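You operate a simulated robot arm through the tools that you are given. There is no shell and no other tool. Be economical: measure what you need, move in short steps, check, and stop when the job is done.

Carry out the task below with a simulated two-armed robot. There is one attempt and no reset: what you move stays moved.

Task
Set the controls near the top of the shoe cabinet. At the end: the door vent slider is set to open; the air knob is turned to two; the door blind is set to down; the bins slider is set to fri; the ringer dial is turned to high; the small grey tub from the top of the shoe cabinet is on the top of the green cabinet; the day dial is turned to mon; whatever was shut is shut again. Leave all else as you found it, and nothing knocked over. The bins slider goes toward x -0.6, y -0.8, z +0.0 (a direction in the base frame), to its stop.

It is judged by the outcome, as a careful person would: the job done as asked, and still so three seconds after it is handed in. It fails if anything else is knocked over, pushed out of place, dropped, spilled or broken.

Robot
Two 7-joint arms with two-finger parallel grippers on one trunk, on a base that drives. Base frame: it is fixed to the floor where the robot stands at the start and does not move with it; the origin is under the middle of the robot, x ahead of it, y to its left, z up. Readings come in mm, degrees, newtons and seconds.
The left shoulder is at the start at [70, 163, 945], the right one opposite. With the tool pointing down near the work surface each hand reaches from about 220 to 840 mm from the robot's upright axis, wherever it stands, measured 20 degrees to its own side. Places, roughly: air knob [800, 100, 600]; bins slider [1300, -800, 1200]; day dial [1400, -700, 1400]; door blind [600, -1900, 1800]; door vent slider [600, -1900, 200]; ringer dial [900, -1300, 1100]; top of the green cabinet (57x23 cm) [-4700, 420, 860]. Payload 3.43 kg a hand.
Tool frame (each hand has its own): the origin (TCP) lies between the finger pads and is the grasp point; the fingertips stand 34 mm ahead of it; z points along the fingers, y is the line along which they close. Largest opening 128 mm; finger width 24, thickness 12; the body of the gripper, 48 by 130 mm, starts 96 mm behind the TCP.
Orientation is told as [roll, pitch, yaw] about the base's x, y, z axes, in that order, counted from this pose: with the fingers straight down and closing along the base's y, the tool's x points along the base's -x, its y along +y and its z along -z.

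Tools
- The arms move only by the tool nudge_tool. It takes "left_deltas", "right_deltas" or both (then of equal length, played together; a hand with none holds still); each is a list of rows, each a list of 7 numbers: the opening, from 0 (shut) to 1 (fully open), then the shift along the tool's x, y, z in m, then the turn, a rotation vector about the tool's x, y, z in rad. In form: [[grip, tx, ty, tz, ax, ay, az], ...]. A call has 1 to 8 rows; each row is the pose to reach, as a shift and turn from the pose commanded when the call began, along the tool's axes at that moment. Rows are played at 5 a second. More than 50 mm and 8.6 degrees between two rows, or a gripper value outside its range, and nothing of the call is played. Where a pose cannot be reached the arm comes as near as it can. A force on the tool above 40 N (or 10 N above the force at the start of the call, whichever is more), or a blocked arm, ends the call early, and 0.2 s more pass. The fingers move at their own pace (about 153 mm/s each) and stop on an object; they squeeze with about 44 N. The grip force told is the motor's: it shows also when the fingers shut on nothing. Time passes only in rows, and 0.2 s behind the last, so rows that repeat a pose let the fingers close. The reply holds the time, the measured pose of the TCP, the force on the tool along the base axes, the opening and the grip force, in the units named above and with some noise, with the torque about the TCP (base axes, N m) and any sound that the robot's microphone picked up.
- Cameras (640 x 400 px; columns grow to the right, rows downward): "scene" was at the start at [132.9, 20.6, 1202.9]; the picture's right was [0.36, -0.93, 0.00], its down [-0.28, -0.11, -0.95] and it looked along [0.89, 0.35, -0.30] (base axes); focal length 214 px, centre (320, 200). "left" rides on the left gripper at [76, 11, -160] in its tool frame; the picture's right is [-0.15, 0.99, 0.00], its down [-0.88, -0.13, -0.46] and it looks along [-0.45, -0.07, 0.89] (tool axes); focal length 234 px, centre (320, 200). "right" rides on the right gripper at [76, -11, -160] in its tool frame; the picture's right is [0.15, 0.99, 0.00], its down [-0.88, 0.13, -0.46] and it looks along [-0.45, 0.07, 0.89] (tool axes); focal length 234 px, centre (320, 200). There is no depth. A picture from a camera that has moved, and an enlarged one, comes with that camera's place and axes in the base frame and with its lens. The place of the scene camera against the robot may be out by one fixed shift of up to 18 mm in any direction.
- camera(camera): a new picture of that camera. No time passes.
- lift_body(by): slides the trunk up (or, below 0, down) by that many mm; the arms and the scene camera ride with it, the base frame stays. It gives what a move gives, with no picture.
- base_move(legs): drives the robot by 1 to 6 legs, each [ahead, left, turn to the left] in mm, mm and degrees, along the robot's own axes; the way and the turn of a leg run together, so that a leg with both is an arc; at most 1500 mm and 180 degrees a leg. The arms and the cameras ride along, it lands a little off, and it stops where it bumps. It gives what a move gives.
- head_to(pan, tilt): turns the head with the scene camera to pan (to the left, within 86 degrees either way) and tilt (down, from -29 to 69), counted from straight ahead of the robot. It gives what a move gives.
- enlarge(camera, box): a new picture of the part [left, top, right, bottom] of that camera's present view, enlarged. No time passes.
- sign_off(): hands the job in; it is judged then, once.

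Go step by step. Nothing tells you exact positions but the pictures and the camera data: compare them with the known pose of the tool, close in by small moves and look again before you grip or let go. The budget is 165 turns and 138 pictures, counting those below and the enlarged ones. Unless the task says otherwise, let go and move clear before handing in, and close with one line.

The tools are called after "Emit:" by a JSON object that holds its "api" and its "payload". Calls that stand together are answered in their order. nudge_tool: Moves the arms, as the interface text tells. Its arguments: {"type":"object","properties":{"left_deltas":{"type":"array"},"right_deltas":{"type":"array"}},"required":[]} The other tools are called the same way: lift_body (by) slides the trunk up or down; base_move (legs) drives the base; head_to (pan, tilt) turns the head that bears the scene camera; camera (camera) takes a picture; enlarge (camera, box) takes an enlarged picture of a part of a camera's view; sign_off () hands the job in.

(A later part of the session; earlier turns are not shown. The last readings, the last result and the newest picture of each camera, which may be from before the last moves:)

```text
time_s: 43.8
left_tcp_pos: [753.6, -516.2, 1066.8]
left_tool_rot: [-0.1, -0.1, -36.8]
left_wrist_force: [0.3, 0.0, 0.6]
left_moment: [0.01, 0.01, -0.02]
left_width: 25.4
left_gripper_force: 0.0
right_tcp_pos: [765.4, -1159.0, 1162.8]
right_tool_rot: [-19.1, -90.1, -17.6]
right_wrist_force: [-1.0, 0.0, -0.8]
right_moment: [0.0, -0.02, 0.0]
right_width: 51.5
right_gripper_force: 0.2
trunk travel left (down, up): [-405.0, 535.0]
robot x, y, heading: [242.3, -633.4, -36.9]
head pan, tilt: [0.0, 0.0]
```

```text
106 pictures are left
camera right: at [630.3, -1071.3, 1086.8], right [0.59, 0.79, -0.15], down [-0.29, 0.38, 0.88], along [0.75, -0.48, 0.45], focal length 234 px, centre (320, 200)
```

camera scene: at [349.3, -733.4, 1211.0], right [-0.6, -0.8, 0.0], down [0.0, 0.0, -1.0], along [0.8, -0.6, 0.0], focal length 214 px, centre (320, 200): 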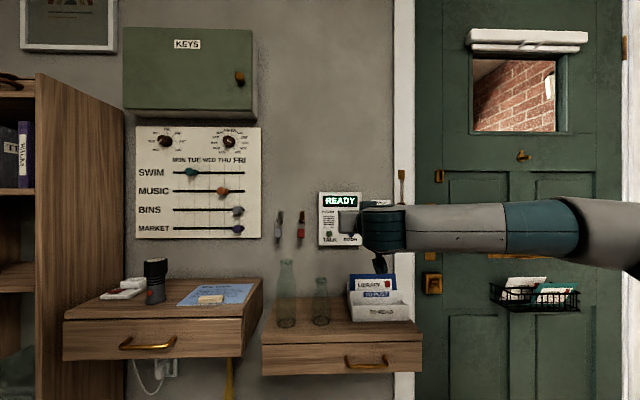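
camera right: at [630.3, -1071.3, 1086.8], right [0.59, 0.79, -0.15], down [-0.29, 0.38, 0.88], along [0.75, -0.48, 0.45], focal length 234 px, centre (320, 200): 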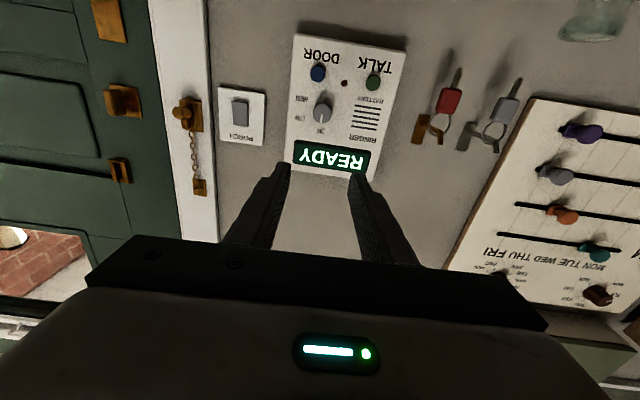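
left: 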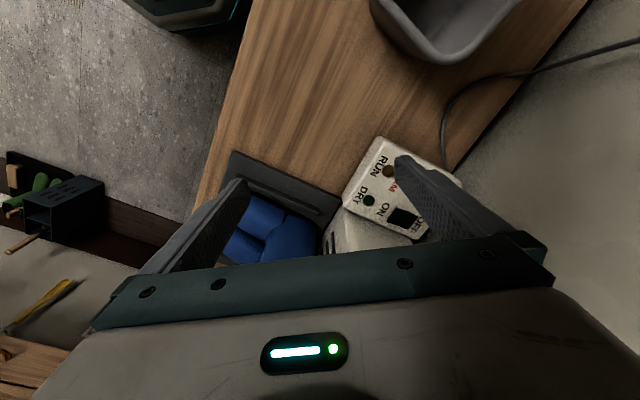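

Emit:
{"api": "enlarge", "payload": {"camera": "right", "box": [270, 30, 430, 180]}}

```text
2.67 times, centred on (350, 105) of right
camera zoom: at [630.3, -1071.3, 1086.8], right [0.59, 0.79, -0.15], down [-0.29, 0.38, 0.88], along [0.75, -0.48, 0.45], focal length 624 px, centre (240, 453)
```

zoom: 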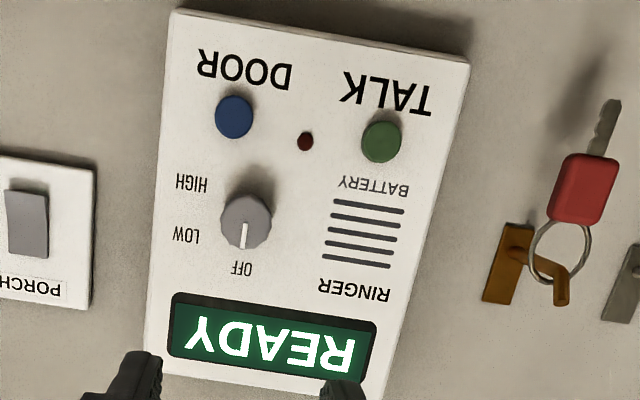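

OFF is up, LOW right, HIGH lower right: a clockwise turn of about 110–120°, which I'll do in two grips. Drive closer and line up at z≈1129.

Emit:
{"api": "base_move", "payload": {"legs": [[90, 0, 0]]}}

Emit:
{"api": "nudge_tool", "payload": {"right_deltas": [[0.33, 0.011, 0, 0, 0, 0, -0.12], [0.33, 0.022, 0, 0, 0, 0, -0.24], [0.33, 0.033, 0, 0, 0, 0, -0.36], [0.33, 0.033, 0, 0, 0, 0, -0.48], [0.33, 0.033, 0, 0, 0, 0, -0.6]]}}

Emit:
{"api": "camera", "payload": {"camera": "right"}}

```text
time_s: 44.9
left_tcp_pos: [828.9, -569.3, 1066.1]
left_tool_rot: [-0.1, 0.0, -36.5]
left_wrist_force: [0.2, -0.3, 0.0]
left_moment: [0.07, 0.04, -0.03]
left_width: 25.6
left_gripper_force: 0.0
right_tcp_pos: [839.9, -1210.2, 1161.1]
right_tool_rot: [-11.3, -89.9, -25.2]
right_wrist_force: [0.8, -0.3, -0.6]
right_moment: [-0.04, -0.03, 0.01]
right_width: 51.3
right_gripper_force: 0.1
trunk travel left (down, up): [-405.0, 535.0]
robot x, y, heading: [315.8, -689.8, -36.6]
head pan, tilt: [0.0, 0.0]
```

```text
time_s: 46.1
left_tcp_pos: [825.4, -569.1, 1066.6]
left_tool_rot: [-0.1, 0.0, -36.6]
left_wrist_force: [-0.1, -0.2, -0.5]
left_moment: [-0.01, -0.01, 0.0]
left_width: 25.5
left_gripper_force: 0.0
right_tcp_pos: [838.5, -1208.4, 1128.8]
right_tool_rot: [-89.9, -55.5, 53.4]
right_wrist_force: [-0.5, -1.1, 0.2]
right_moment: [0.0, 0.01, 0.0]
right_width: 42.2
right_gripper_force: 0.0
trunk travel left (down, up): [-405.0, 535.0]
robot x, y, heading: [311.3, -691.5, -36.4]
head pan, tilt: [0.0, 0.0]
```

```text
104 pictures are left
camera right: at [679.1, -1155.7, 1073.2], right [0.44, 0.59, -0.68], down [-0.01, 0.76, 0.65], along [0.9, -0.28, 0.33], focal length 234 px, centre (320, 200)
```

right: 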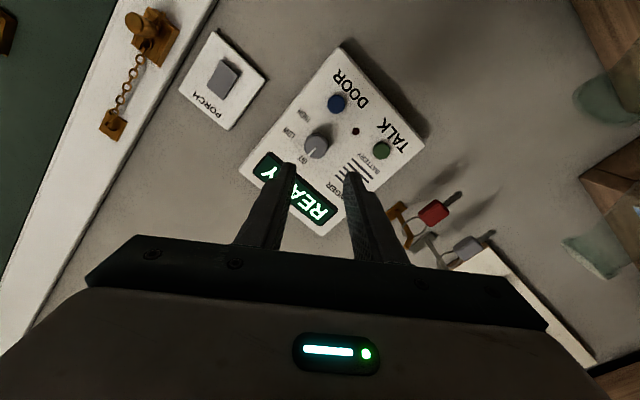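

Emit:
{"api": "nudge_tool", "payload": {"right_deltas": [[0.36, 0.0045, -0.003, 0.03, 0, 0, 0], [0.36, 0.0045, -0.003, 0.06, 0, 0, 0], [0.36, 0.0045, -0.003, 0.075, 0, 0, 0]]}}

Emit:
{"api": "enlarge", "payload": {"camera": "right", "box": [220, 70, 440, 250]}}

```text
time_s: 46.9
left_tcp_pos: [827.2, -568.3, 1065.5]
left_tool_rot: [-0.1, 0.0, -36.5]
left_wrist_force: [0.3, -0.6, 0.3]
left_moment: [0.03, -0.02, -0.04]
left_width: 25.6
left_gripper_force: 0.0
right_tcp_pos: [897.3, -1259.0, 1126.4]
right_tool_rot: [-90.0, -55.6, 53.5]
right_wrist_force: [0.1, 0.1, -0.2]
right_moment: [0.0, 0.02, -0.02]
right_width: 45.8
right_gripper_force: 0.0
trunk travel left (down, up): [-405.0, 535.0]
robot x, y, heading: [314.8, -693.0, -36.3]
head pan, tilt: [0.0, 0.0]
```

```text
2.22 times, centred on (330, 160) of right
camera zoom: at [737.4, -1206.0, 1071.2], right [0.44, 0.59, -0.68], down [-0.01, 0.76, 0.65], along [0.9, -0.28, 0.33], focal length 520 px, centre (298, 289)
```

zoom: 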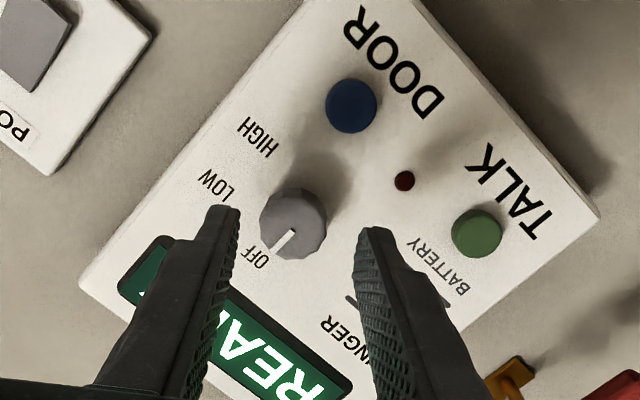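

Emit:
{"api": "nudge_tool", "payload": {"right_deltas": [[0.36, 0, 0, 0.01, 0, 0, 0], [0.36, 0, 0, 0.018, 0, 0, 0], [0.36, 0, 0, 0.024, 0, 0, 0]]}}

Emit:
{"api": "enlarge", "payload": {"camera": "right", "box": [220, 70, 440, 250]}}

```text
time_s: 47.7
left_tcp_pos: [825.8, -567.3, 1066.3]
left_tool_rot: [-0.1, 0.0, -36.5]
left_wrist_force: [-0.3, -0.2, -0.1]
left_moment: [0.02, 0.02, 0.02]
left_width: 25.4
left_gripper_force: 0.0
right_tcp_pos: [916.5, -1273.2, 1125.4]
right_tool_rot: [-90.0, -55.5, 53.5]
right_wrist_force: [-0.1, 0.0, -0.3]
right_moment: [-0.02, 0.02, -0.03]
right_width: 46.2
right_gripper_force: 0.0
trunk travel left (down, up): [-405.0, 535.0]
robot x, y, heading: [311.7, -690.0, -36.6]
head pan, tilt: [0.0, 0.0]
```

```text
2.22 times, centred on (330, 160) of right
camera zoom: at [757.7, -1218.7, 1070.1], right [0.44, 0.59, -0.68], down [-0.01, 0.76, 0.65], along [0.9, -0.28, 0.33], focal length 520 px, centre (298, 289)
```

zoom: 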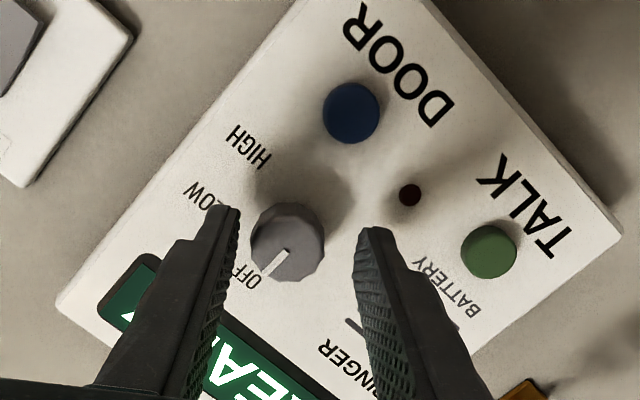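

Emit:
{"api": "nudge_tool", "payload": {"right_deltas": [[0.36, 0.001, -0.004, 0.003, 0, 0, 0], [0.2, 0.001, -0.004, 0.005, 0, 0, 0], [0.05, 0.001, -0.004, 0.005, 0, 0, 0], [0.05, 0.001, -0.004, 0.005, 0, 0, 0]]}}

Emit:
{"api": "enlarge", "payload": {"camera": "right", "box": [220, 70, 440, 250]}}

```text
time_s: 48.7
left_tcp_pos: [824.2, -566.6, 1066.0]
left_tool_rot: [-0.1, 0.0, -36.4]
left_wrist_force: [-0.4, 0.8, 0.3]
left_moment: [0.0, -0.01, 0.03]
left_width: 25.1
left_gripper_force: 0.0
right_tcp_pos: [917.4, -1276.2, 1128.0]
right_tool_rot: [-89.7, -55.4, 53.5]
right_wrist_force: [-12.0, 12.5, -12.7]
right_moment: [0.08, 0.2, 0.68]
right_width: 29.4
right_gripper_force: 45.0
trunk travel left (down, up): [-405.0, 535.0]
robot x, y, heading: [309.7, -690.7, -36.5]
head pan, tilt: [0.0, 0.0]
```

```text
2.22 times, centred on (330, 160) of right
camera zoom: at [758.2, -1223.5, 1072.4], right [0.43, 0.59, -0.68], down [-0.01, 0.76, 0.65], along [0.9, -0.28, 0.33], focal length 520 px, centre (298, 289)
```

zoom: 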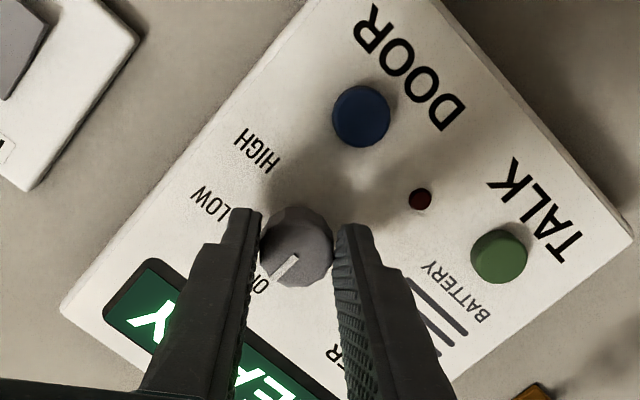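

Gripped (29 mm). Turn clockwise.

Emit:
{"api": "nudge_tool", "payload": {"right_deltas": [[0.05, 0, 0, 0, 0, 0, 0.145], [0.05, 0, 0, 0, 0, 0, 0.29], [0.05, 0, 0, 0, 0, 0, 0.435], [0.05, 0, 0, 0, 0, 0, 0.58], [0.05, 0, 0, 0, 0, 0, 0.725], [0.05, 0, 0, 0, 0, 0, 0.87], [0.05, 0, 0, 0, 0, 0, 1.015], [0.05, 0, 0, 0, 0, 0, 1.16]]}}

Emit:
{"api": "enlarge", "payload": {"camera": "right", "box": [220, 70, 440, 250]}}

```text
time_s: 50.5
left_tcp_pos: [828.1, -565.5, 1065.2]
left_tool_rot: [-0.2, -0.1, -36.4]
left_wrist_force: [-0.5, -0.1, 0.8]
left_moment: [-0.03, -0.02, 0.0]
left_width: 25.6
left_gripper_force: 0.1
right_tcp_pos: [920.2, -1276.8, 1130.3]
right_tool_rot: [90.1, -57.9, -126.3]
right_wrist_force: [5.3, 19.7, -3.4]
right_moment: [0.47, 0.66, 1.63]
right_width: 28.8
right_gripper_force: 45.0
trunk travel left (down, up): [-405.0, 535.0]
robot x, y, heading: [314.2, -687.0, -36.6]
head pan, tilt: [0.0, 0.0]
```

```text
2.22 times, centred on (330, 160) of right
camera zoom: at [810.3, -1155.3, 1060.2], right [0.54, 0.74, 0.4], down [-0.58, -0.02, 0.81], along [0.61, -0.67, 0.42], focal length 520 px, centre (298, 289)
```

zoom: 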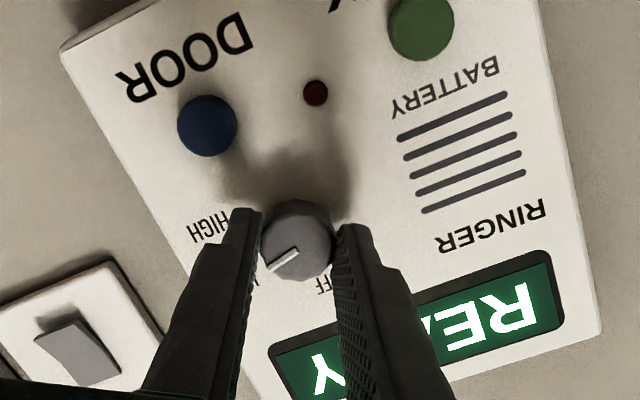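

The pointer is now past LOW. Release, back the hand's turn off, and look.

Emit:
{"api": "nudge_tool", "payload": {"right_deltas": [[0.2, 0, 0, 0, 0, 0, 0], [0.36, 0, 0, 0, 0, 0, 0], [0.36, 0, 0, -0.03, 0, 0, 0], [0.36, 0, 0, -0.05, 0, 0, -0.14], [0.36, 0, 0, -0.05, 0, 0, -0.28], [0.36, 0, 0, -0.05, 0, 0, -0.42], [0.36, 0, 0, -0.05, 0, 0, -0.56], [0.36, 0, 0, -0.05, 0, 0, -0.7]]}}

Emit:
{"api": "enlarge", "payload": {"camera": "right", "box": [220, 50, 440, 230]}}

```text
time_s: 52.3
left_tcp_pos: [826.6, -567.0, 1065.6]
left_tool_rot: [-0.1, -0.1, -36.6]
left_wrist_force: [-0.8, -0.8, 0.3]
left_moment: [0.0, 0.01, -0.03]
left_width: 25.4
left_gripper_force: 0.0
right_tcp_pos: [878.3, -1248.3, 1127.6]
right_tool_rot: [-89.9, -81.7, 53.3]
right_wrist_force: [0.0, -0.4, -0.6]
right_moment: [0.03, -0.02, -0.01]
right_width: 46.3
right_gripper_force: 0.1
trunk travel left (down, up): [-405.0, 535.0]
robot x, y, heading: [316.6, -690.5, -36.0]
head pan, tilt: [0.0, 0.0]
```

```text
2.22 times, centred on (330, 140) of right
camera zoom: at [736.2, -1170.5, 1055.6], right [0.57, 0.77, -0.29], down [-0.21, 0.48, 0.85], along [0.79, -0.42, 0.44], focal length 520 px, centre (298, 333)
```

zoom: 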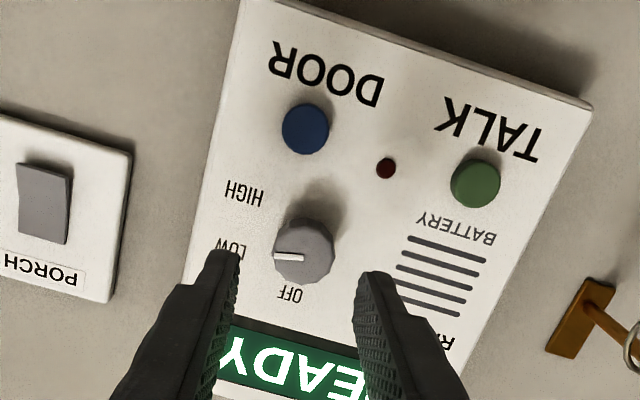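

LOW now. Regrip and turn about 42° further to HIGH.

Emit:
{"api": "nudge_tool", "payload": {"right_deltas": [[0.36, 0, 0, 0.03, 0, 0, 0], [0.36, 0, 0, 0.05, 0, 0, 0], [0.2, 0, 0, 0.05, 0, 0, 0], [0.05, 0, 0, 0.05, 0, 0, 0], [0.05, 0, 0, 0.05, 0, 0, 0]]}}

Emit:
{"api": "nudge_tool", "payload": {"right_deltas": [[0.05, 0, 0, 0, 0, 0, 0.13], [0.05, 0, 0, 0, 0, 0, 0.26], [0.05, 0, 0, 0, 0, 0, 0.39], [0.05, 0, 0, 0, 0, 0, 0.52], [0.05, 0, 0, 0, 0, 0, 0.65], [0.05, 0, 0, 0, 0, 0, 0.77], [0.05, 0, 0, 0, 0, 0, 0.77]]}}

Emit:
{"api": "enlarge", "payload": {"camera": "right", "box": [220, 70, 440, 250]}}

```text
time_s: 53.5
left_tcp_pos: [826.1, -566.6, 1064.8]
left_tool_rot: [-0.3, 0.0, -36.4]
left_wrist_force: [-0.3, 0.0, -0.1]
left_moment: [-0.01, -0.01, 0.02]
left_width: 25.9
left_gripper_force: 0.1
right_tcp_pos: [919.0, -1275.5, 1129.6]
right_tool_rot: [-89.3, -81.8, 52.9]
right_wrist_force: [0.4, 11.8, -6.4]
right_moment: [0.16, 0.3, 0.81]
right_width: 29.5
right_gripper_force: 44.6
trunk travel left (down, up): [-405.0, 535.0]
robot x, y, heading: [314.0, -690.8, -36.2]
head pan, tilt: [0.0, 0.0]
```

```text
time_s: 55.1
left_tcp_pos: [827.7, -565.5, 1064.7]
left_tool_rot: [-0.3, 0.0, -36.4]
left_wrist_force: [-0.5, 0.0, -1.1]
left_moment: [0.01, -0.03, 0.0]
left_width: 25.7
left_gripper_force: 0.1
right_tcp_pos: [921.0, -1274.3, 1129.4]
right_tool_rot: [90.0, -54.1, -126.4]
right_wrist_force: [12.3, 15.4, 3.6]
right_moment: [-0.01, -0.04, 1.12]
right_width: 29.2
right_gripper_force: 45.0
trunk travel left (down, up): [-405.0, 535.0]
robot x, y, heading: [316.2, -687.2, -36.5]
head pan, tilt: [0.0, 0.0]
```

```text
2.22 times, centred on (330, 160) of right
camera zoom: at [812.4, -1150.8, 1062.2], right [0.52, 0.71, 0.46], down [-0.61, -0.06, 0.79], along [0.59, -0.7, 0.41], focal length 520 px, centre (298, 289)
```

zoom: 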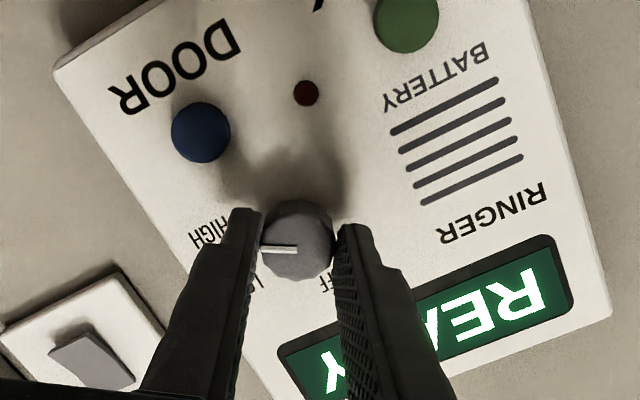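

Emit:
{"api": "nudge_tool", "payload": {"right_deltas": [[0.2, 0, 0, 0, 0, 0, 0], [0.36, 0, 0, 0, 0, 0, 0], [0.36, 0, 0, -0.04, 0, 0, 0], [0.36, 0, 0, -0.08, 0, 0, -0.14], [0.36, 0, 0, -0.11, 0, 0, -0.28], [0.36, 0, 0, -0.11, 0, 0, -0.42], [0.36, 0, 0, -0.11, 0, 0, -0.56], [0.36, 0, 0, -0.11, 0, 0, -0.63]]}}

Emit:
{"api": "enlarge", "payload": {"camera": "right", "box": [240, 50, 400, 190]}}

```text
time_s: 56.9
left_tcp_pos: [826.2, -567.6, 1065.8]
left_tool_rot: [-0.1, 0.1, -36.5]
left_wrist_force: [0.9, 0.0, 0.0]
left_moment: [0.0, 0.0, 0.02]
left_width: 25.7
left_gripper_force: 0.1
right_tcp_pos: [828.8, -1214.1, 1126.7]
right_tool_rot: [-52.2, -89.8, 15.7]
right_wrist_force: [0.3, -0.4, -0.8]
right_moment: [-0.02, 0.01, 0.0]
right_width: 45.9
right_gripper_force: 0.0
trunk travel left (down, up): [-405.0, 535.0]
robot x, y, heading: [310.9, -688.3, -36.5]
head pan, tilt: [0.0, 0.0]
```

```text
2.86 times, centred on (320, 120) of right
camera zoom: at [694.5, -1127.9, 1052.2], right [0.59, 0.8, -0.15], down [-0.29, 0.38, 0.88], along [0.76, -0.48, 0.45], focal length 669 px, centre (320, 429)
```

zoom: 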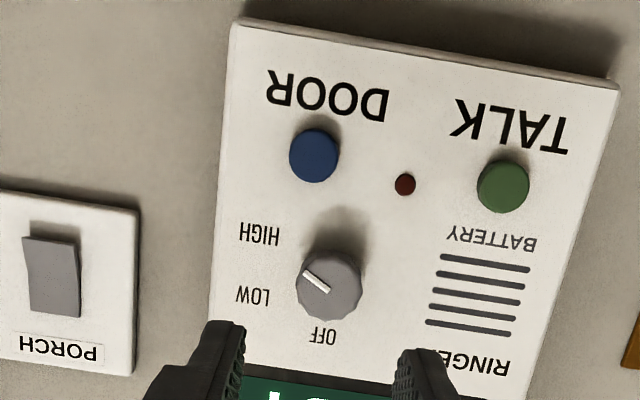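

Ringer points at HIGH. Next: drive right to face the door.

Emit:
{"api": "base_move", "payload": {"legs": [[-120, 0, 0], [0, -690, 0]]}}

Emit:
{"api": "head_to", "payload": {"pan": 0, "tilt": 12}}

Emit:
{"api": "camera", "payload": {"camera": "scene"}}

Emit:
{"api": "enlarge", "payload": {"camera": "scene", "box": [220, 0, 420, 125]}}

Emit:
{"api": "enlarge", "payload": {"camera": "scene", "box": [220, 275, 420, 400]}}

```text
time_s: 61.5
left_tcp_pos: [315.5, -1059.8, 1066.0]
left_tool_rot: [-0.1, 0.0, -36.5]
left_wrist_force: [0.0, -0.4, 0.1]
left_moment: [-0.01, -0.01, 0.03]
left_width: 25.6
left_gripper_force: 0.2
right_tcp_pos: [318.4, -1706.2, 1126.8]
right_tool_rot: [-10.2, -89.9, -26.4]
right_wrist_force: [0.0, -0.1, -0.5]
right_moment: [-0.02, 0.02, -0.02]
right_width: 46.1
right_gripper_force: 0.0
trunk travel left (down, up): [-405.0, 535.0]
robot x, y, heading: [-196.1, -1179.1, -36.6]
head pan, tilt: [0.0, 0.0]
```

```text
time_s: 62.3
left_tcp_pos: [317.2, -1060.8, 1065.8]
left_tool_rot: [-0.1, 0.0, -36.6]
left_wrist_force: [0.0, -0.5, 0.5]
left_moment: [0.03, 0.01, 0.0]
left_width: 25.4
left_gripper_force: 0.0
right_tcp_pos: [318.0, -1705.3, 1127.6]
right_tool_rot: [-29.8, -89.9, -6.8]
right_wrist_force: [-0.4, -0.2, -0.9]
right_moment: [0.02, -0.01, 0.01]
right_width: 46.2
right_gripper_force: 0.1
trunk travel left (down, up): [-405.0, 535.0]
robot x, y, heading: [-198.2, -1178.8, -36.6]
head pan, tilt: [0.0, 12.0]
```

```text
96 pictures are left
camera scene: at [-85.8, -1279.0, 1191.7], right [-0.6, -0.8, 0.0], down [-0.17, 0.12, -0.98], along [0.79, -0.58, -0.21], focal length 214 px, centre (320, 200)
```

scene: 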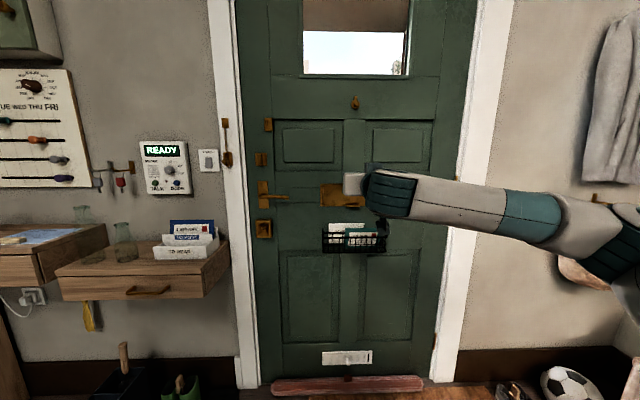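

```text
3.20 times, centred on (320, 62) of scene
camera zoom: at [-85.8, -1279.0, 1191.7], right [-0.6, -0.8, 0.0], down [-0.17, 0.12, -0.98], along [0.79, -0.58, -0.21], focal length 686 px, centre (320, 640)
```

zoom: 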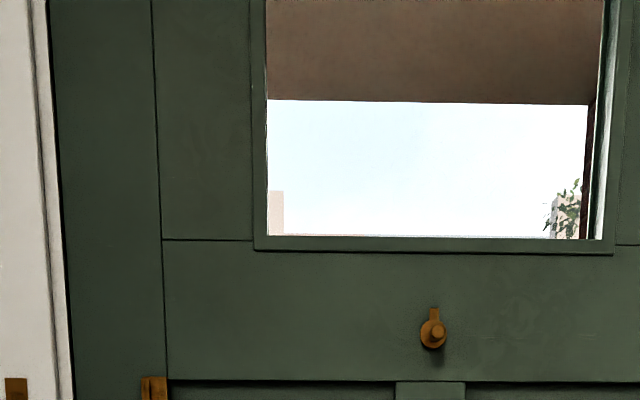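

```text
3.20 times, centred on (320, 338) of scene
camera zoom: at [-85.8, -1279.0, 1191.7], right [-0.6, -0.8, 0.0], down [-0.17, 0.12, -0.98], along [0.79, -0.58, -0.21], focal length 686 px, centre (320, -240)
```

zoom: 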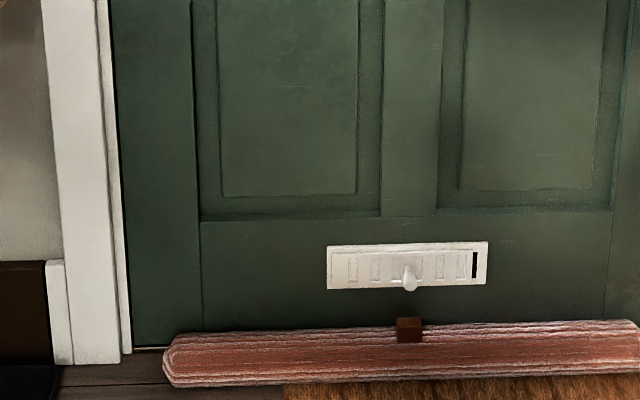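

Emit:
{"api": "head_to", "payload": {"pan": -3, "tilt": -25}}

Emit:
{"api": "camera", "payload": {"camera": "scene"}}

Emit:
{"api": "enlarge", "payload": {"camera": "scene", "box": [240, 120, 440, 245]}}

```text
time_s: 63.3
left_tcp_pos: [317.3, -1059.4, 1065.5]
left_tool_rot: [-0.1, 0.0, -36.6]
left_wrist_force: [0.6, -0.7, 0.3]
left_moment: [-0.02, -0.02, -0.02]
left_width: 25.8
left_gripper_force: 0.0
right_tcp_pos: [316.6, -1705.8, 1127.7]
right_tool_rot: [-30.1, -89.8, -6.6]
right_wrist_force: [0.4, 0.5, 0.0]
right_moment: [0.0, -0.03, -0.03]
right_width: 45.8
right_gripper_force: 0.1
trunk travel left (down, up): [-405.0, 535.0]
robot x, y, heading: [-195.4, -1179.0, -36.9]
head pan, tilt: [-3.0, -25.0]
```

```text
93 pictures are left
camera scene: at [-105.9, -1268.8, 1246.6], right [-0.64, -0.77, 0.0], down [0.32, -0.27, -0.91], along [0.7, -0.58, 0.42], focal length 214 px, centre (320, 200)
```

scene: 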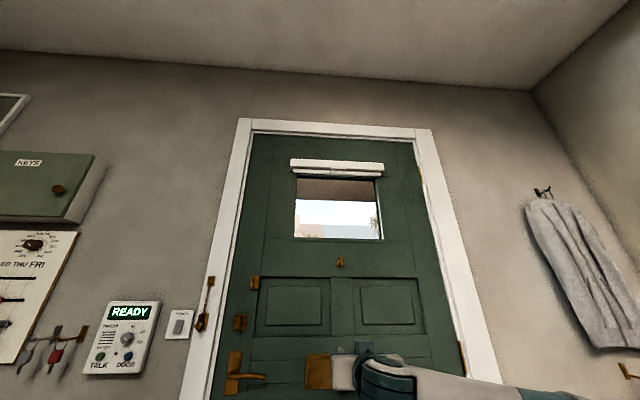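

```text
3.20 times, centred on (340, 182) of scene
camera zoom: at [-105.9, -1268.8, 1246.6], right [-0.64, -0.77, 0.0], down [0.32, -0.27, -0.91], along [0.7, -0.58, 0.42], focal length 686 px, centre (256, 256)
```

zoom: 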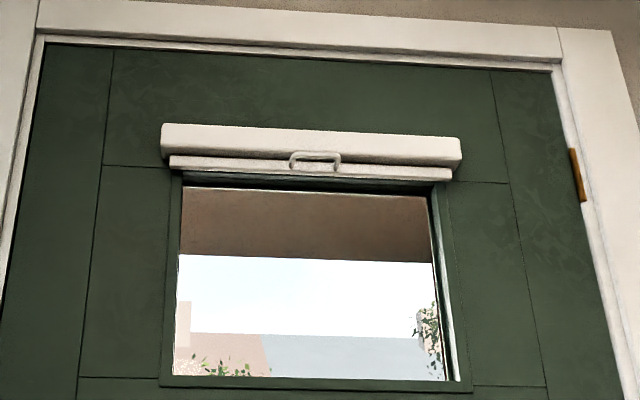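

The blind handle is around z≈1825, v≈-1200; the vent tab around z≈165, v≈-1200. I'll do the vent first: trunk down, hand down and tilted.

Emit:
{"api": "lift_body", "payload": {"by": -400}}

Emit:
{"api": "nudge_tool", "payload": {"right_deltas": [[0.4, 0.045, 0, 0, 0, 0.06, 0], [0.4, 0.09, 0, 0, 0, 0.12, 0], [0.4, 0.135, 0, 0, 0, 0.18, 0], [0.4, 0.18, 0, 0, 0, 0.24, 0], [0.4, 0.225, 0, 0, 0, 0.3, 0], [0.4, 0.27, 0, 0, 0, 0.36, 0], [0.4, 0.315, 0, 0, 0, 0.42, 0], [0.4, 0.36, 0, 0, 0, 0.48, 0]]}}

Emit:
{"api": "camera", "payload": {"camera": "right"}}

Emit:
{"api": "head_to", "payload": {"pan": 0, "tilt": 30}}

Emit:
{"api": "camera", "payload": {"camera": "scene"}}

```text
time_s: 67.1
left_tcp_pos: [317.0, -1059.2, 665.3]
left_tool_rot: [0.0, 0.0, -36.5]
left_wrist_force: [-1.0, 1.2, -0.4]
left_moment: [-0.01, -0.01, 0.04]
left_width: 25.4
left_gripper_force: 0.0
right_tcp_pos: [317.6, -1705.5, 728.6]
right_tool_rot: [-28.0, -90.1, -8.5]
right_wrist_force: [0.4, 0.4, -0.7]
right_moment: [-0.01, -0.02, 0.01]
right_width: 46.2
right_gripper_force: 0.0
trunk travel left (down, up): [-5.0, 935.0]
robot x, y, heading: [-199.2, -1177.3, -36.6]
head pan, tilt: [-3.0, -25.0]
```

```text
time_s: 68.9
left_tcp_pos: [316.8, -1059.6, 664.5]
left_tool_rot: [-0.1, -0.1, -36.6]
left_wrist_force: [-0.1, -0.2, -0.4]
left_moment: [0.02, 0.01, 0.03]
left_width: 25.3
left_gripper_force: 0.0
right_tcp_pos: [317.8, -1706.1, 365.1]
right_tool_rot: [-0.2, -62.4, -36.5]
right_wrist_force: [0.6, 0.1, -0.3]
right_moment: [0.02, 0.02, 0.02]
right_width: 51.1
right_gripper_force: 0.1
trunk travel left (down, up): [-5.0, 935.0]
robot x, y, heading: [-197.3, -1183.5, -36.9]
head pan, tilt: [-3.0, -25.0]
```

```text
91 pictures are left
camera right: at [170.1, -1608.7, 374.1], right [0.54, 0.83, -0.13], down [0.08, 0.1, 0.99], along [0.84, -0.54, -0.01], focal length 234 px, centre (320, 200)
```

right: 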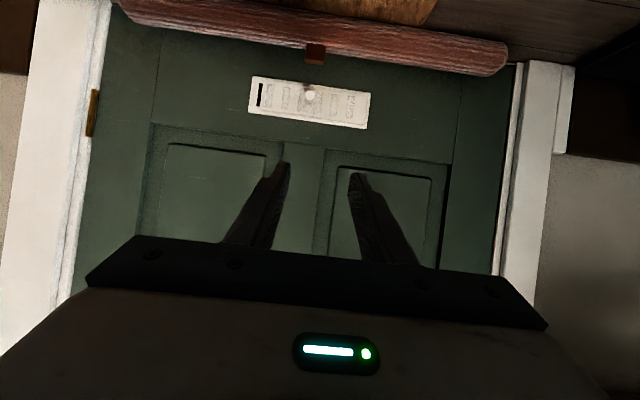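

```text
time_s: 70.2
left_tcp_pos: [316.6, -1060.0, 665.1]
left_tool_rot: [0.0, 0.0, -36.6]
left_wrist_force: [0.0, -0.4, 0.3]
left_moment: [0.02, 0.01, -0.03]
left_width: 25.6
left_gripper_force: 0.1
right_tcp_pos: [319.3, -1705.8, 367.7]
right_tool_rot: [-0.1, -62.5, -36.7]
right_wrist_force: [0.0, -0.7, 0.4]
right_moment: [0.0, 0.01, 0.0]
right_width: 51.3
right_gripper_force: 0.1
trunk travel left (down, up): [-5.0, 935.0]
robot x, y, heading: [-195.1, -1180.7, -36.4]
head pan, tilt: [0.0, 30.0]
```

```text
90 pictures are left
camera scene: at [-88.1, -1277.4, 762.7], right [-0.6, -0.8, 0.0], down [-0.4, 0.3, -0.87], along [0.7, -0.52, -0.5], focal length 214 px, centre (320, 200)
```

scene: 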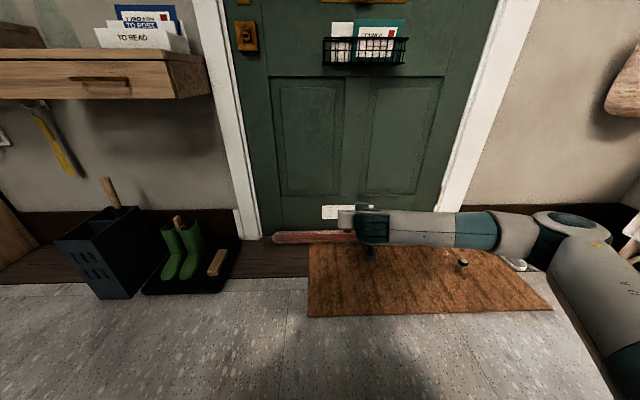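

Emit:
{"api": "enlarge", "payload": {"camera": "right", "box": [230, 20, 390, 150]}}

```text
3.08 times, centred on (310, 85) of right
camera zoom: at [170.1, -1608.7, 374.5], right [0.54, 0.83, -0.13], down [0.08, 0.1, 0.99], along [0.84, -0.54, -0.01], focal length 720 px, centre (351, 554)
```

zoom: 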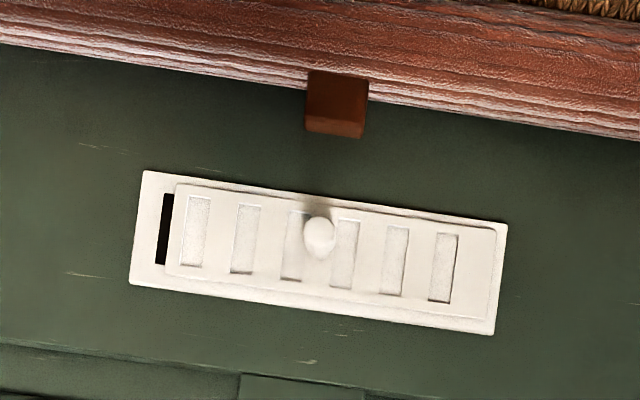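

The vent's inner plate must slide toward -v (robot's right) by ~23 mm to line up the slots. I'll lower the hand a bit and drive closer.

Emit:
{"api": "nudge_tool", "payload": {"right_deltas": [[0.4, 0.033, -0.012, 0.017, 0, 0, 0], [0.4, 0.066, -0.025, 0.034, 0, 0, 0], [0.4, 0.098, -0.025, 0.051, 0, 0, 0]]}}

Emit:
{"api": "base_move", "payload": {"legs": [[170, 0, 0]]}}

Emit:
{"api": "camera", "payload": {"camera": "right"}}

```text
time_s: 71.0
left_tcp_pos: [317.2, -1058.4, 665.0]
left_tool_rot: [-0.3, -0.1, -36.6]
left_wrist_force: [0.5, 0.2, 0.1]
left_moment: [-0.1, 0.0, 0.02]
left_width: 25.7
left_gripper_force: 0.1
right_tcp_pos: [308.2, -1718.1, 263.7]
right_tool_rot: [2.4, -62.6, -38.6]
right_wrist_force: [-7.5, -9.4, -7.9]
right_moment: [-0.04, -1.02, 1.2]
right_width: 51.2
right_gripper_force: 0.0
trunk travel left (down, up): [-5.0, 935.0]
robot x, y, heading: [-196.6, -1177.5, -36.7]
head pan, tilt: [0.0, 30.0]
```

```text
time_s: 72.4
left_tcp_pos: [450.8, -1158.1, 666.3]
left_tool_rot: [0.0, 0.0, -36.5]
left_wrist_force: [0.5, -0.4, 0.1]
left_moment: [-0.02, 0.04, -0.01]
left_width: 25.5
left_gripper_force: 0.0
right_tcp_pos: [437.6, -1826.1, 257.3]
right_tool_rot: [-0.3, -62.3, -36.5]
right_wrist_force: [0.1, 0.2, 0.1]
right_moment: [0.01, 0.01, 0.0]
right_width: 51.1
right_gripper_force: 0.1
trunk travel left (down, up): [-5.0, 935.0]
robot x, y, heading: [-62.1, -1282.0, -36.6]
head pan, tilt: [0.0, 30.0]
```

```text
88 pictures are left
camera right: at [289.2, -1728.1, 265.4], right [0.54, 0.83, -0.13], down [0.08, 0.1, 0.99], along [0.84, -0.54, -0.02], focal length 234 px, centre (320, 200)
```

right: 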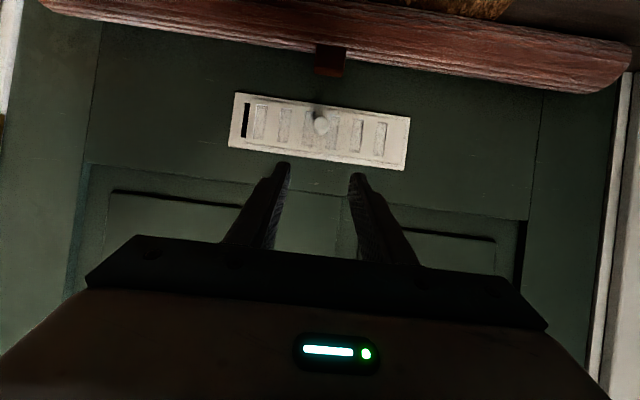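

There was a brief side force on the arm just now; I'll check the surroundings of the right elbow.

Emit:
{"api": "head_to", "payload": {"pan": -45, "tilt": 35}}

Emit:
{"api": "camera", "payload": {"camera": "scene"}}

```text
time_s: 73.5
left_tcp_pos: [450.3, -1158.4, 665.9]
left_tool_rot: [-0.1, 0.1, -36.5]
left_wrist_force: [0.7, 0.5, 0.4]
left_moment: [-0.06, 0.0, -0.04]
left_width: 25.6
left_gripper_force: 0.1
right_tcp_pos: [436.2, -1824.9, 257.9]
right_tool_rot: [-0.3, -62.1, -36.5]
right_wrist_force: [0.2, 0.9, -0.5]
right_moment: [0.0, 0.02, 0.02]
right_width: 51.5
right_gripper_force: 0.0
trunk travel left (down, up): [-5.0, 935.0]
robot x, y, heading: [-62.7, -1275.9, -36.6]
head pan, tilt: [-45.0, 35.0]
```

```text
87 pictures are left
camera scene: at [-13.7, -1410.0, 754.8], right [-0.99, -0.15, 0.0], down [-0.08, 0.57, -0.82], along [0.12, -0.81, -0.57], focal length 214 px, centre (320, 200)
```

scene: 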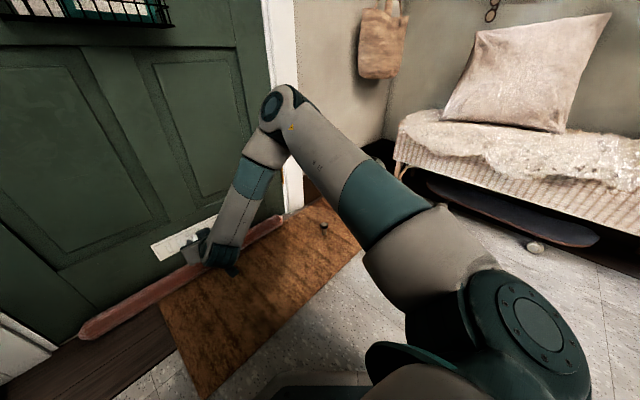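

Nothing is disturbed. Approach the vent tab along the finger axis.

Emit:
{"api": "nudge_tool", "payload": {"right_deltas": [[0.4, 0.0125, -0.001, 0.02, 0, 0, 0], [0.4, 0.025, -0.002, 0.05, 0, 0, 0], [0.4, 0.025, -0.002, 0.085, 0, 0, 0]]}}

Emit:
{"api": "camera", "payload": {"camera": "right"}}

```text
time_s: 74.3
left_tcp_pos: [449.7, -1158.3, 664.8]
left_tool_rot: [-0.1, 0.0, -36.5]
left_wrist_force: [-0.7, 0.0, -0.4]
left_moment: [-0.01, -0.06, -0.02]
left_width: 25.6
left_gripper_force: 0.0
right_tcp_pos: [490.3, -1856.2, 209.3]
right_tool_rot: [-0.9, -61.8, -36.5]
right_wrist_force: [0.3, -1.0, 0.4]
right_moment: [0.0, 0.0, 0.0]
right_width: 51.0
right_gripper_force: 0.1
right hand out of reach, approached as far as the arm can: row 2, 3
trunk travel left (down, up): [-5.0, 935.0]
robot x, y, heading: [-62.3, -1280.0, -36.6]
head pan, tilt: [-45.0, 35.0]
```

```text
86 pictures are left
camera right: at [342.9, -1757.6, 218.6], right [0.54, 0.83, -0.14], down [0.1, 0.1, 0.99], along [0.83, -0.55, -0.02], focal length 234 px, centre (320, 200)
```

right: 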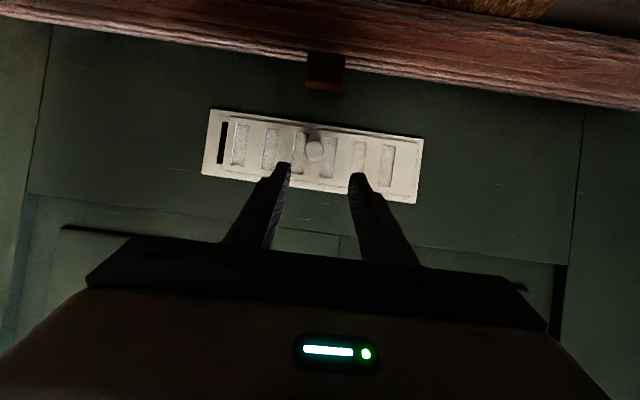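

Emit:
{"api": "nudge_tool", "payload": {"right_deltas": [[0.4, 0, 0, -0.04, 0, 0, 0], [0.4, 0, 0, -0.08, 0, 0, 0]]}}

Emit:
{"api": "base_move", "payload": {"legs": [[80, 0, 0]]}}

Emit:
{"api": "camera", "payload": {"camera": "right"}}

```text
time_s: 74.9
left_tcp_pos: [450.0, -1159.1, 666.1]
left_tool_rot: [-0.1, 0.0, -36.6]
left_wrist_force: [0.1, 0.3, -0.6]
left_moment: [0.01, 0.01, -0.01]
left_width: 25.7
left_gripper_force: 0.1
right_tcp_pos: [432.3, -1814.7, 248.1]
right_tool_rot: [-0.6, -62.0, -36.5]
right_wrist_force: [0.1, -0.7, 0.1]
right_moment: [-0.03, -0.05, 0.0]
right_width: 51.1
right_gripper_force: 0.1
trunk travel left (down, up): [-5.0, 935.0]
robot x, y, heading: [-63.6, -1280.9, -36.5]
head pan, tilt: [-45.0, 35.0]
```

```text
time_s: 76.0
left_tcp_pos: [514.4, -1206.7, 664.6]
left_tool_rot: [-0.1, 0.0, -36.5]
left_wrist_force: [0.0, 0.2, 0.2]
left_moment: [0.0, 0.0, 0.03]
left_width: 25.5
left_gripper_force: 0.0
right_tcp_pos: [497.9, -1859.8, 248.1]
right_tool_rot: [-0.7, -62.0, -36.4]
right_wrist_force: [0.0, -0.5, -0.2]
right_moment: [-0.02, -0.04, -0.01]
right_width: 51.0
right_gripper_force: 0.0
trunk travel left (down, up): [-5.0, 935.0]
robot x, y, heading: [-1.4, -1325.5, -36.5]
head pan, tilt: [-45.0, 35.0]
```

```text
85 pictures are left
camera right: at [349.4, -1763.8, 255.7], right [0.54, 0.83, -0.13], down [0.09, 0.1, 0.99], along [0.84, -0.54, -0.02], focal length 234 px, centre (320, 200)
```

right: 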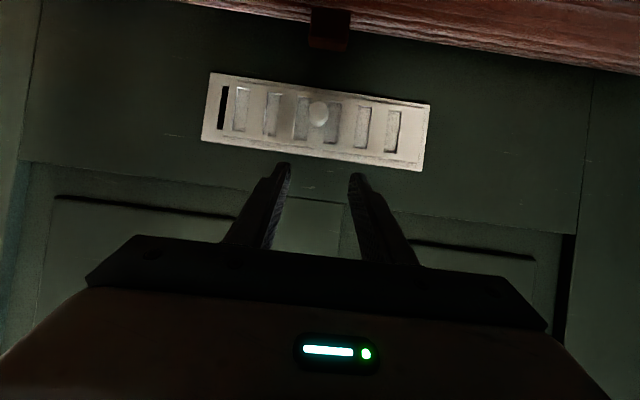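

Emit:
{"api": "nudge_tool", "payload": {"right_deltas": [[0.4, 0.025, -0.004, 0.01, 0, 0, 0], [0.4, 0.047, -0.007, 0.02, 0, 0, 0], [0.4, 0.047, -0.007, 0.035, 0, 0, 0], [0.4, 0.047, -0.007, 0.048, 0, 0, 0]]}}

Emit:
{"api": "camera", "payload": {"camera": "right"}}

```text
time_s: 77.0
left_tcp_pos: [514.9, -1204.8, 666.6]
left_tool_rot: [0.0, -0.1, -36.5]
left_wrist_force: [0.8, -0.3, 0.2]
left_moment: [0.01, -0.01, 0.0]
left_width: 25.5
left_gripper_force: 0.0
right_tcp_pos: [523.6, -1867.9, 195.1]
right_tool_rot: [-1.7, -61.1, -36.3]
right_wrist_force: [0.0, 0.1, 0.5]
right_moment: [-0.01, 0.0, 0.02]
right_width: 51.2
right_gripper_force: 0.0
right hand out of reach, approached as far as the arm can: row 1, 2, 3, 4
trunk travel left (down, up): [-5.0, 935.0]
robot x, y, heading: [2.8, -1326.2, -36.5]
head pan, tilt: [-45.0, 35.0]
```

```text
84 pictures are left
camera right: at [377.0, -1767.7, 206.0], right [0.55, 0.82, -0.14], down [0.11, 0.1, 0.99], along [0.83, -0.56, -0.04], focal length 234 px, centre (320, 200)
```

right: 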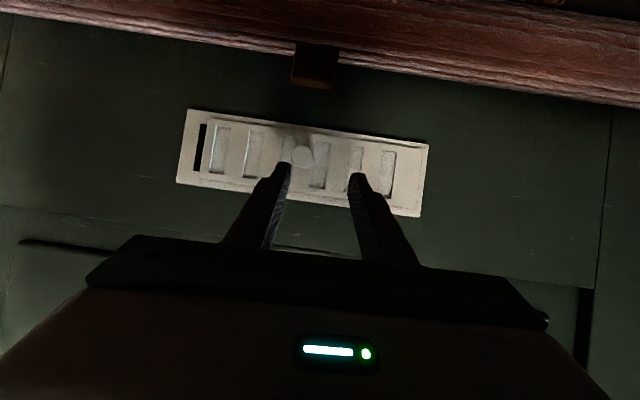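

The arm is at a joint limit here, not at full stretch. I'll retract, shift the base left so the hand works more to its own side, and retry.

Emit:
{"api": "nudge_tool", "payload": {"right_deltas": [[0.4, 0, 0, -0.04, 0, 0, 0], [0.4, -0.02, 0, -0.08, 0, 0, 0]]}}

Emit:
{"api": "base_move", "payload": {"legs": [[-40, 130, 0]]}}

Emit:
{"api": "nudge_tool", "payload": {"right_deltas": [[0.4, 0, -0.045, 0, 0, 0, 0], [0.4, 0, -0.09, 0, 0, 0, 0], [0.4, 0, -0.13, 0.0, 0, 0, 0], [0.4, 0.02, -0.13, 0.03, 0, 0, 0], [0.4, 0.03, -0.13, 0.06, 0, 0, 0]]}}

Emit:
{"api": "camera", "payload": {"camera": "right"}}

```text
time_s: 77.6
left_tcp_pos: [514.3, -1204.5, 665.7]
left_tool_rot: [-0.1, 0.0, -36.6]
left_wrist_force: [-0.3, 0.7, 1.0]
left_moment: [0.0, -0.02, 0.01]
left_width: 25.5
left_gripper_force: 0.0
right_tcp_pos: [473.9, -1830.6, 250.9]
right_tool_rot: [-0.6, -61.9, -36.2]
right_wrist_force: [0.6, -0.1, -0.4]
right_moment: [-0.01, -0.01, 0.0]
right_width: 51.0
right_gripper_force: 0.0
right hand out of reach, approached as far as the arm can: row 1
trunk travel left (down, up): [-5.0, 935.0]
robot x, y, heading: [2.9, -1330.2, -36.3]
head pan, tilt: [-45.0, 35.0]
```

```text
time_s: 78.9
left_tcp_pos: [561.3, -1078.2, 666.4]
left_tool_rot: [-0.1, -0.1, -36.7]
left_wrist_force: [-0.1, -1.1, -0.5]
left_moment: [0.01, 0.0, 0.01]
left_width: 25.6
left_gripper_force: 0.0
right_tcp_pos: [519.3, -1703.4, 250.6]
right_tool_rot: [-0.7, -62.0, -36.5]
right_wrist_force: [-0.5, 0.2, -0.3]
right_moment: [0.0, 0.02, -0.02]
right_width: 51.3
right_gripper_force: 0.1
trunk travel left (down, up): [-5.0, 935.0]
robot x, y, heading: [47.3, -1197.7, -36.9]
head pan, tilt: [-45.0, 35.0]
```

```text
time_s: 80.1
left_tcp_pos: [561.5, -1078.9, 666.6]
left_tool_rot: [0.0, 0.0, -36.7]
left_wrist_force: [0.0, -0.1, 0.4]
left_moment: [-0.04, 0.01, 0.01]
left_width: 25.4
left_gripper_force: 0.0
right_tcp_pos: [470.4, -1803.9, 286.6]
right_tool_rot: [-2.7, -59.9, -36.4]
right_wrist_force: [0.8, 0.1, 0.4]
right_moment: [-0.02, -0.03, 0.02]
right_width: 51.4
right_gripper_force: 0.0
right hand out of reach, approached as far as the arm can: row 1, 2, 3, 4, 5
trunk travel left (down, up): [-5.0, 935.0]
robot x, y, heading: [46.2, -1198.7, -36.8]
head pan, tilt: [-45.0, 35.0]
```

```text
83 pictures are left
camera right: at [326.0, -1700.5, 302.7], right [0.56, 0.81, -0.15], down [0.13, 0.09, 0.99], along [0.82, -0.57, -0.06], focal length 234 px, centre (320, 200)
```

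right: 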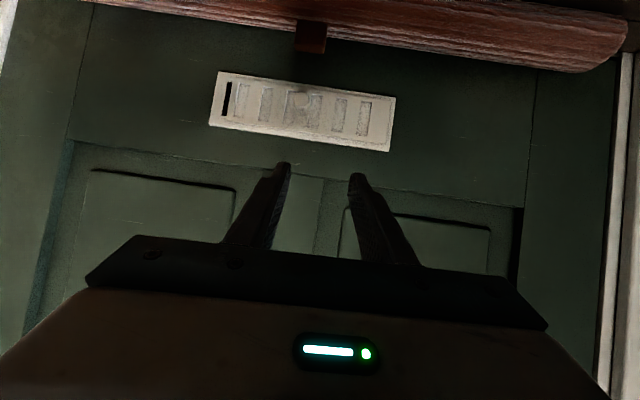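

Farther right is the limit, so I'll go the other way: hand toward the robot's middle and base further right.

Emit:
{"api": "nudge_tool", "payload": {"right_deltas": [[0.4, 0, 0.045, -0.03, 0, 0, 0], [0.4, -0.01, 0.09, -0.06, 0, 0, 0], [0.4, -0.03, 0.135, -0.06, 0, 0, 0], [0.4, -0.03, 0.18, -0.06, 0, 0, 0], [0.4, -0.03, 0.22, -0.06, 0, 0, 0]]}}

Emit:
{"api": "base_move", "payload": {"legs": [[0, -225, 0]]}}

Emit:
{"api": "nudge_tool", "payload": {"right_deltas": [[0.4, 0.02, 0, 0.02, 0, 0, 0], [0.4, 0.04, 0, 0.04, 0, 0, 0], [0.4, 0.06, 0, 0.06, 0, 0, 0]]}}

Emit:
{"api": "camera", "payload": {"camera": "right"}}

```text
refused: row 1 steps farther than a row can; nothing moved
```

```text
time_s: 81.8
left_tcp_pos: [425.5, -1265.0, 665.1]
left_tool_rot: [-0.1, 0.0, -37.0]
left_wrist_force: [-0.4, 0.2, 0.6]
left_moment: [-0.04, 0.01, 0.01]
left_width: 25.6
left_gripper_force: 0.0
right_tcp_pos: [328.9, -1987.7, 287.0]
right_tool_rot: [-2.6, -59.8, -36.9]
right_wrist_force: [0.3, 0.2, -0.2]
right_moment: [-0.02, -0.03, 0.0]
right_width: 51.3
right_gripper_force: 0.1
trunk travel left (down, up): [-5.0, 935.0]
robot x, y, heading: [-88.7, -1384.7, -36.9]
head pan, tilt: [-45.0, 35.0]
```

```text
time_s: 82.6
left_tcp_pos: [426.3, -1262.4, 664.6]
left_tool_rot: [-0.2, 0.1, -37.0]
left_wrist_force: [1.1, 1.1, -0.3]
left_moment: [-0.1, 0.04, 0.0]
left_width: 25.4
left_gripper_force: 0.0
right_tcp_pos: [368.1, -1989.4, 227.6]
right_tool_rot: [-4.3, -58.2, -36.8]
right_wrist_force: [-0.2, -0.3, -0.2]
right_moment: [0.02, 0.01, 0.01]
right_width: 51.2
right_gripper_force: 0.1
right hand out of reach, approached as far as the arm can: row 1, 2, 3
trunk travel left (down, up): [-5.0, 935.0]
robot x, y, heading: [-89.3, -1379.6, -37.0]
head pan, tilt: [-45.0, 35.0]
```

```text
82 pictures are left
camera right: at [227.8, -1884.1, 248.7], right [0.58, 0.8, -0.16], down [0.17, 0.08, 0.98], along [0.8, -0.6, -0.09], focal length 234 px, centre (320, 200)
```

right: 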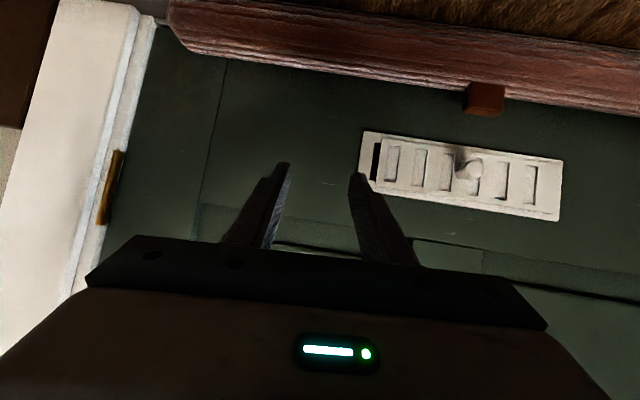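

Emit:
{"api": "nudge_tool", "payload": {"right_deltas": [[0.4, -0.02, 0.04, -0.02, 0, 0, 0], [0.4, -0.04, 0.08, -0.02, 0, 0, 0], [0.4, -0.05, 0.12, -0.02, 0, 0, 0], [0.4, -0.05, 0.16, -0.02, 0, 0, 0], [0.4, -0.05, 0.19, -0.02, 0, 0, 0]]}}

```text
time_s: 83.8
left_tcp_pos: [423.3, -1264.3, 664.9]
left_tool_rot: [-0.2, -0.1, -37.1]
left_wrist_force: [-0.2, 0.4, 0.2]
left_moment: [0.04, 0.02, 0.01]
left_width: 25.2
left_gripper_force: 0.0
right_tcp_pos: [494.0, -1849.8, 274.3]
right_tool_rot: [-2.6, -59.8, -37.0]
right_wrist_force: [0.0, 0.3, -0.5]
right_moment: [0.02, -0.07, 0.01]
right_width: 51.0
right_gripper_force: 0.0
trunk travel left (down, up): [-5.0, 935.0]
robot x, y, heading: [-92.6, -1380.4, -37.2]
head pan, tilt: [-45.0, 35.0]
```

Emit:
{"api": "nudge_tool", "payload": {"right_deltas": [[0.4, 0.03, -0.006, 0.015, 0, 0, 0], [0.4, 0.06, -0.012, 0.03, 0, 0, 0], [0.4, 0.063, -0.012, 0.05, 0, 0, 0]]}}

Emit:
{"api": "camera", "payload": {"camera": "right"}}

```text
time_s: 84.6
left_tcp_pos: [424.8, -1264.8, 666.5]
left_tool_rot: [-0.1, 0.0, -37.0]
left_wrist_force: [0.7, 0.4, -0.2]
left_moment: [-0.01, 0.0, -0.02]
left_width: 25.5
left_gripper_force: 0.1
right_tcp_pos: [494.1, -1865.6, 199.4]
right_tool_rot: [-2.6, -59.8, -37.0]
right_wrist_force: [-0.5, -0.2, 0.7]
right_moment: [-0.03, 0.02, 0.0]
right_width: 51.2
right_gripper_force: 0.0
trunk travel left (down, up): [-5.0, 935.0]
robot x, y, heading: [-91.4, -1381.0, -37.1]
head pan, tilt: [-45.0, 35.0]
```

```text
81 pictures are left
camera right: at [352.0, -1762.3, 215.3], right [0.57, 0.81, -0.15], down [0.13, 0.09, 0.99], along [0.81, -0.58, -0.06], focal length 234 px, centre (320, 200)
```

right: 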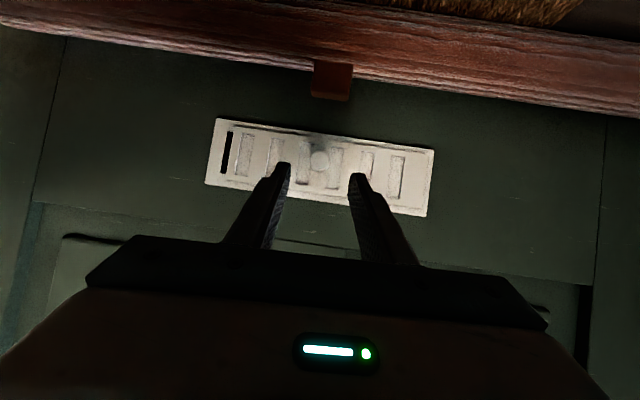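

Emit:
{"api": "nudge_tool", "payload": {"right_deltas": [[0.4, 0.001, 0, 0.012, 0, 0, 0], [0.4, 0.001, 0, 0.024, 0, 0, 0], [0.4, 0.001, 0, 0.034, 0, 0, 0]]}}

Emit:
{"api": "camera", "payload": {"camera": "right"}}

```text
time_s: 85.4
left_tcp_pos: [424.5, -1264.7, 665.6]
left_tool_rot: [-0.1, 0.0, -36.9]
left_wrist_force: [-1.5, 0.7, -0.9]
left_moment: [-0.02, 0.0, 0.02]
left_width: 25.3
left_gripper_force: 0.1
right_tcp_pos: [516.0, -1884.2, 180.2]
right_tool_rot: [-2.6, -59.8, -37.0]
right_wrist_force: [0.5, -0.3, 0.6]
right_moment: [0.02, 0.0, -0.02]
right_width: 51.4
right_gripper_force: 0.0
trunk travel left (down, up): [-5.0, 935.0]
robot x, y, heading: [-89.7, -1384.1, -37.0]
head pan, tilt: [-45.0, 35.0]
```

```text
80 pictures are left
camera right: at [373.1, -1780.9, 196.7], right [0.57, 0.81, -0.15], down [0.13, 0.09, 0.99], along [0.81, -0.58, -0.06], focal length 234 px, centre (320, 200)
```

right: 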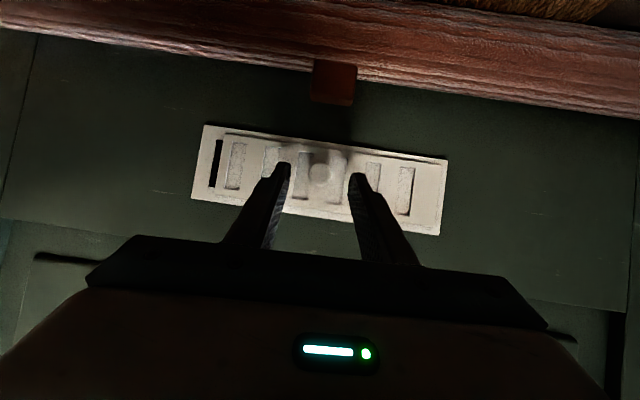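

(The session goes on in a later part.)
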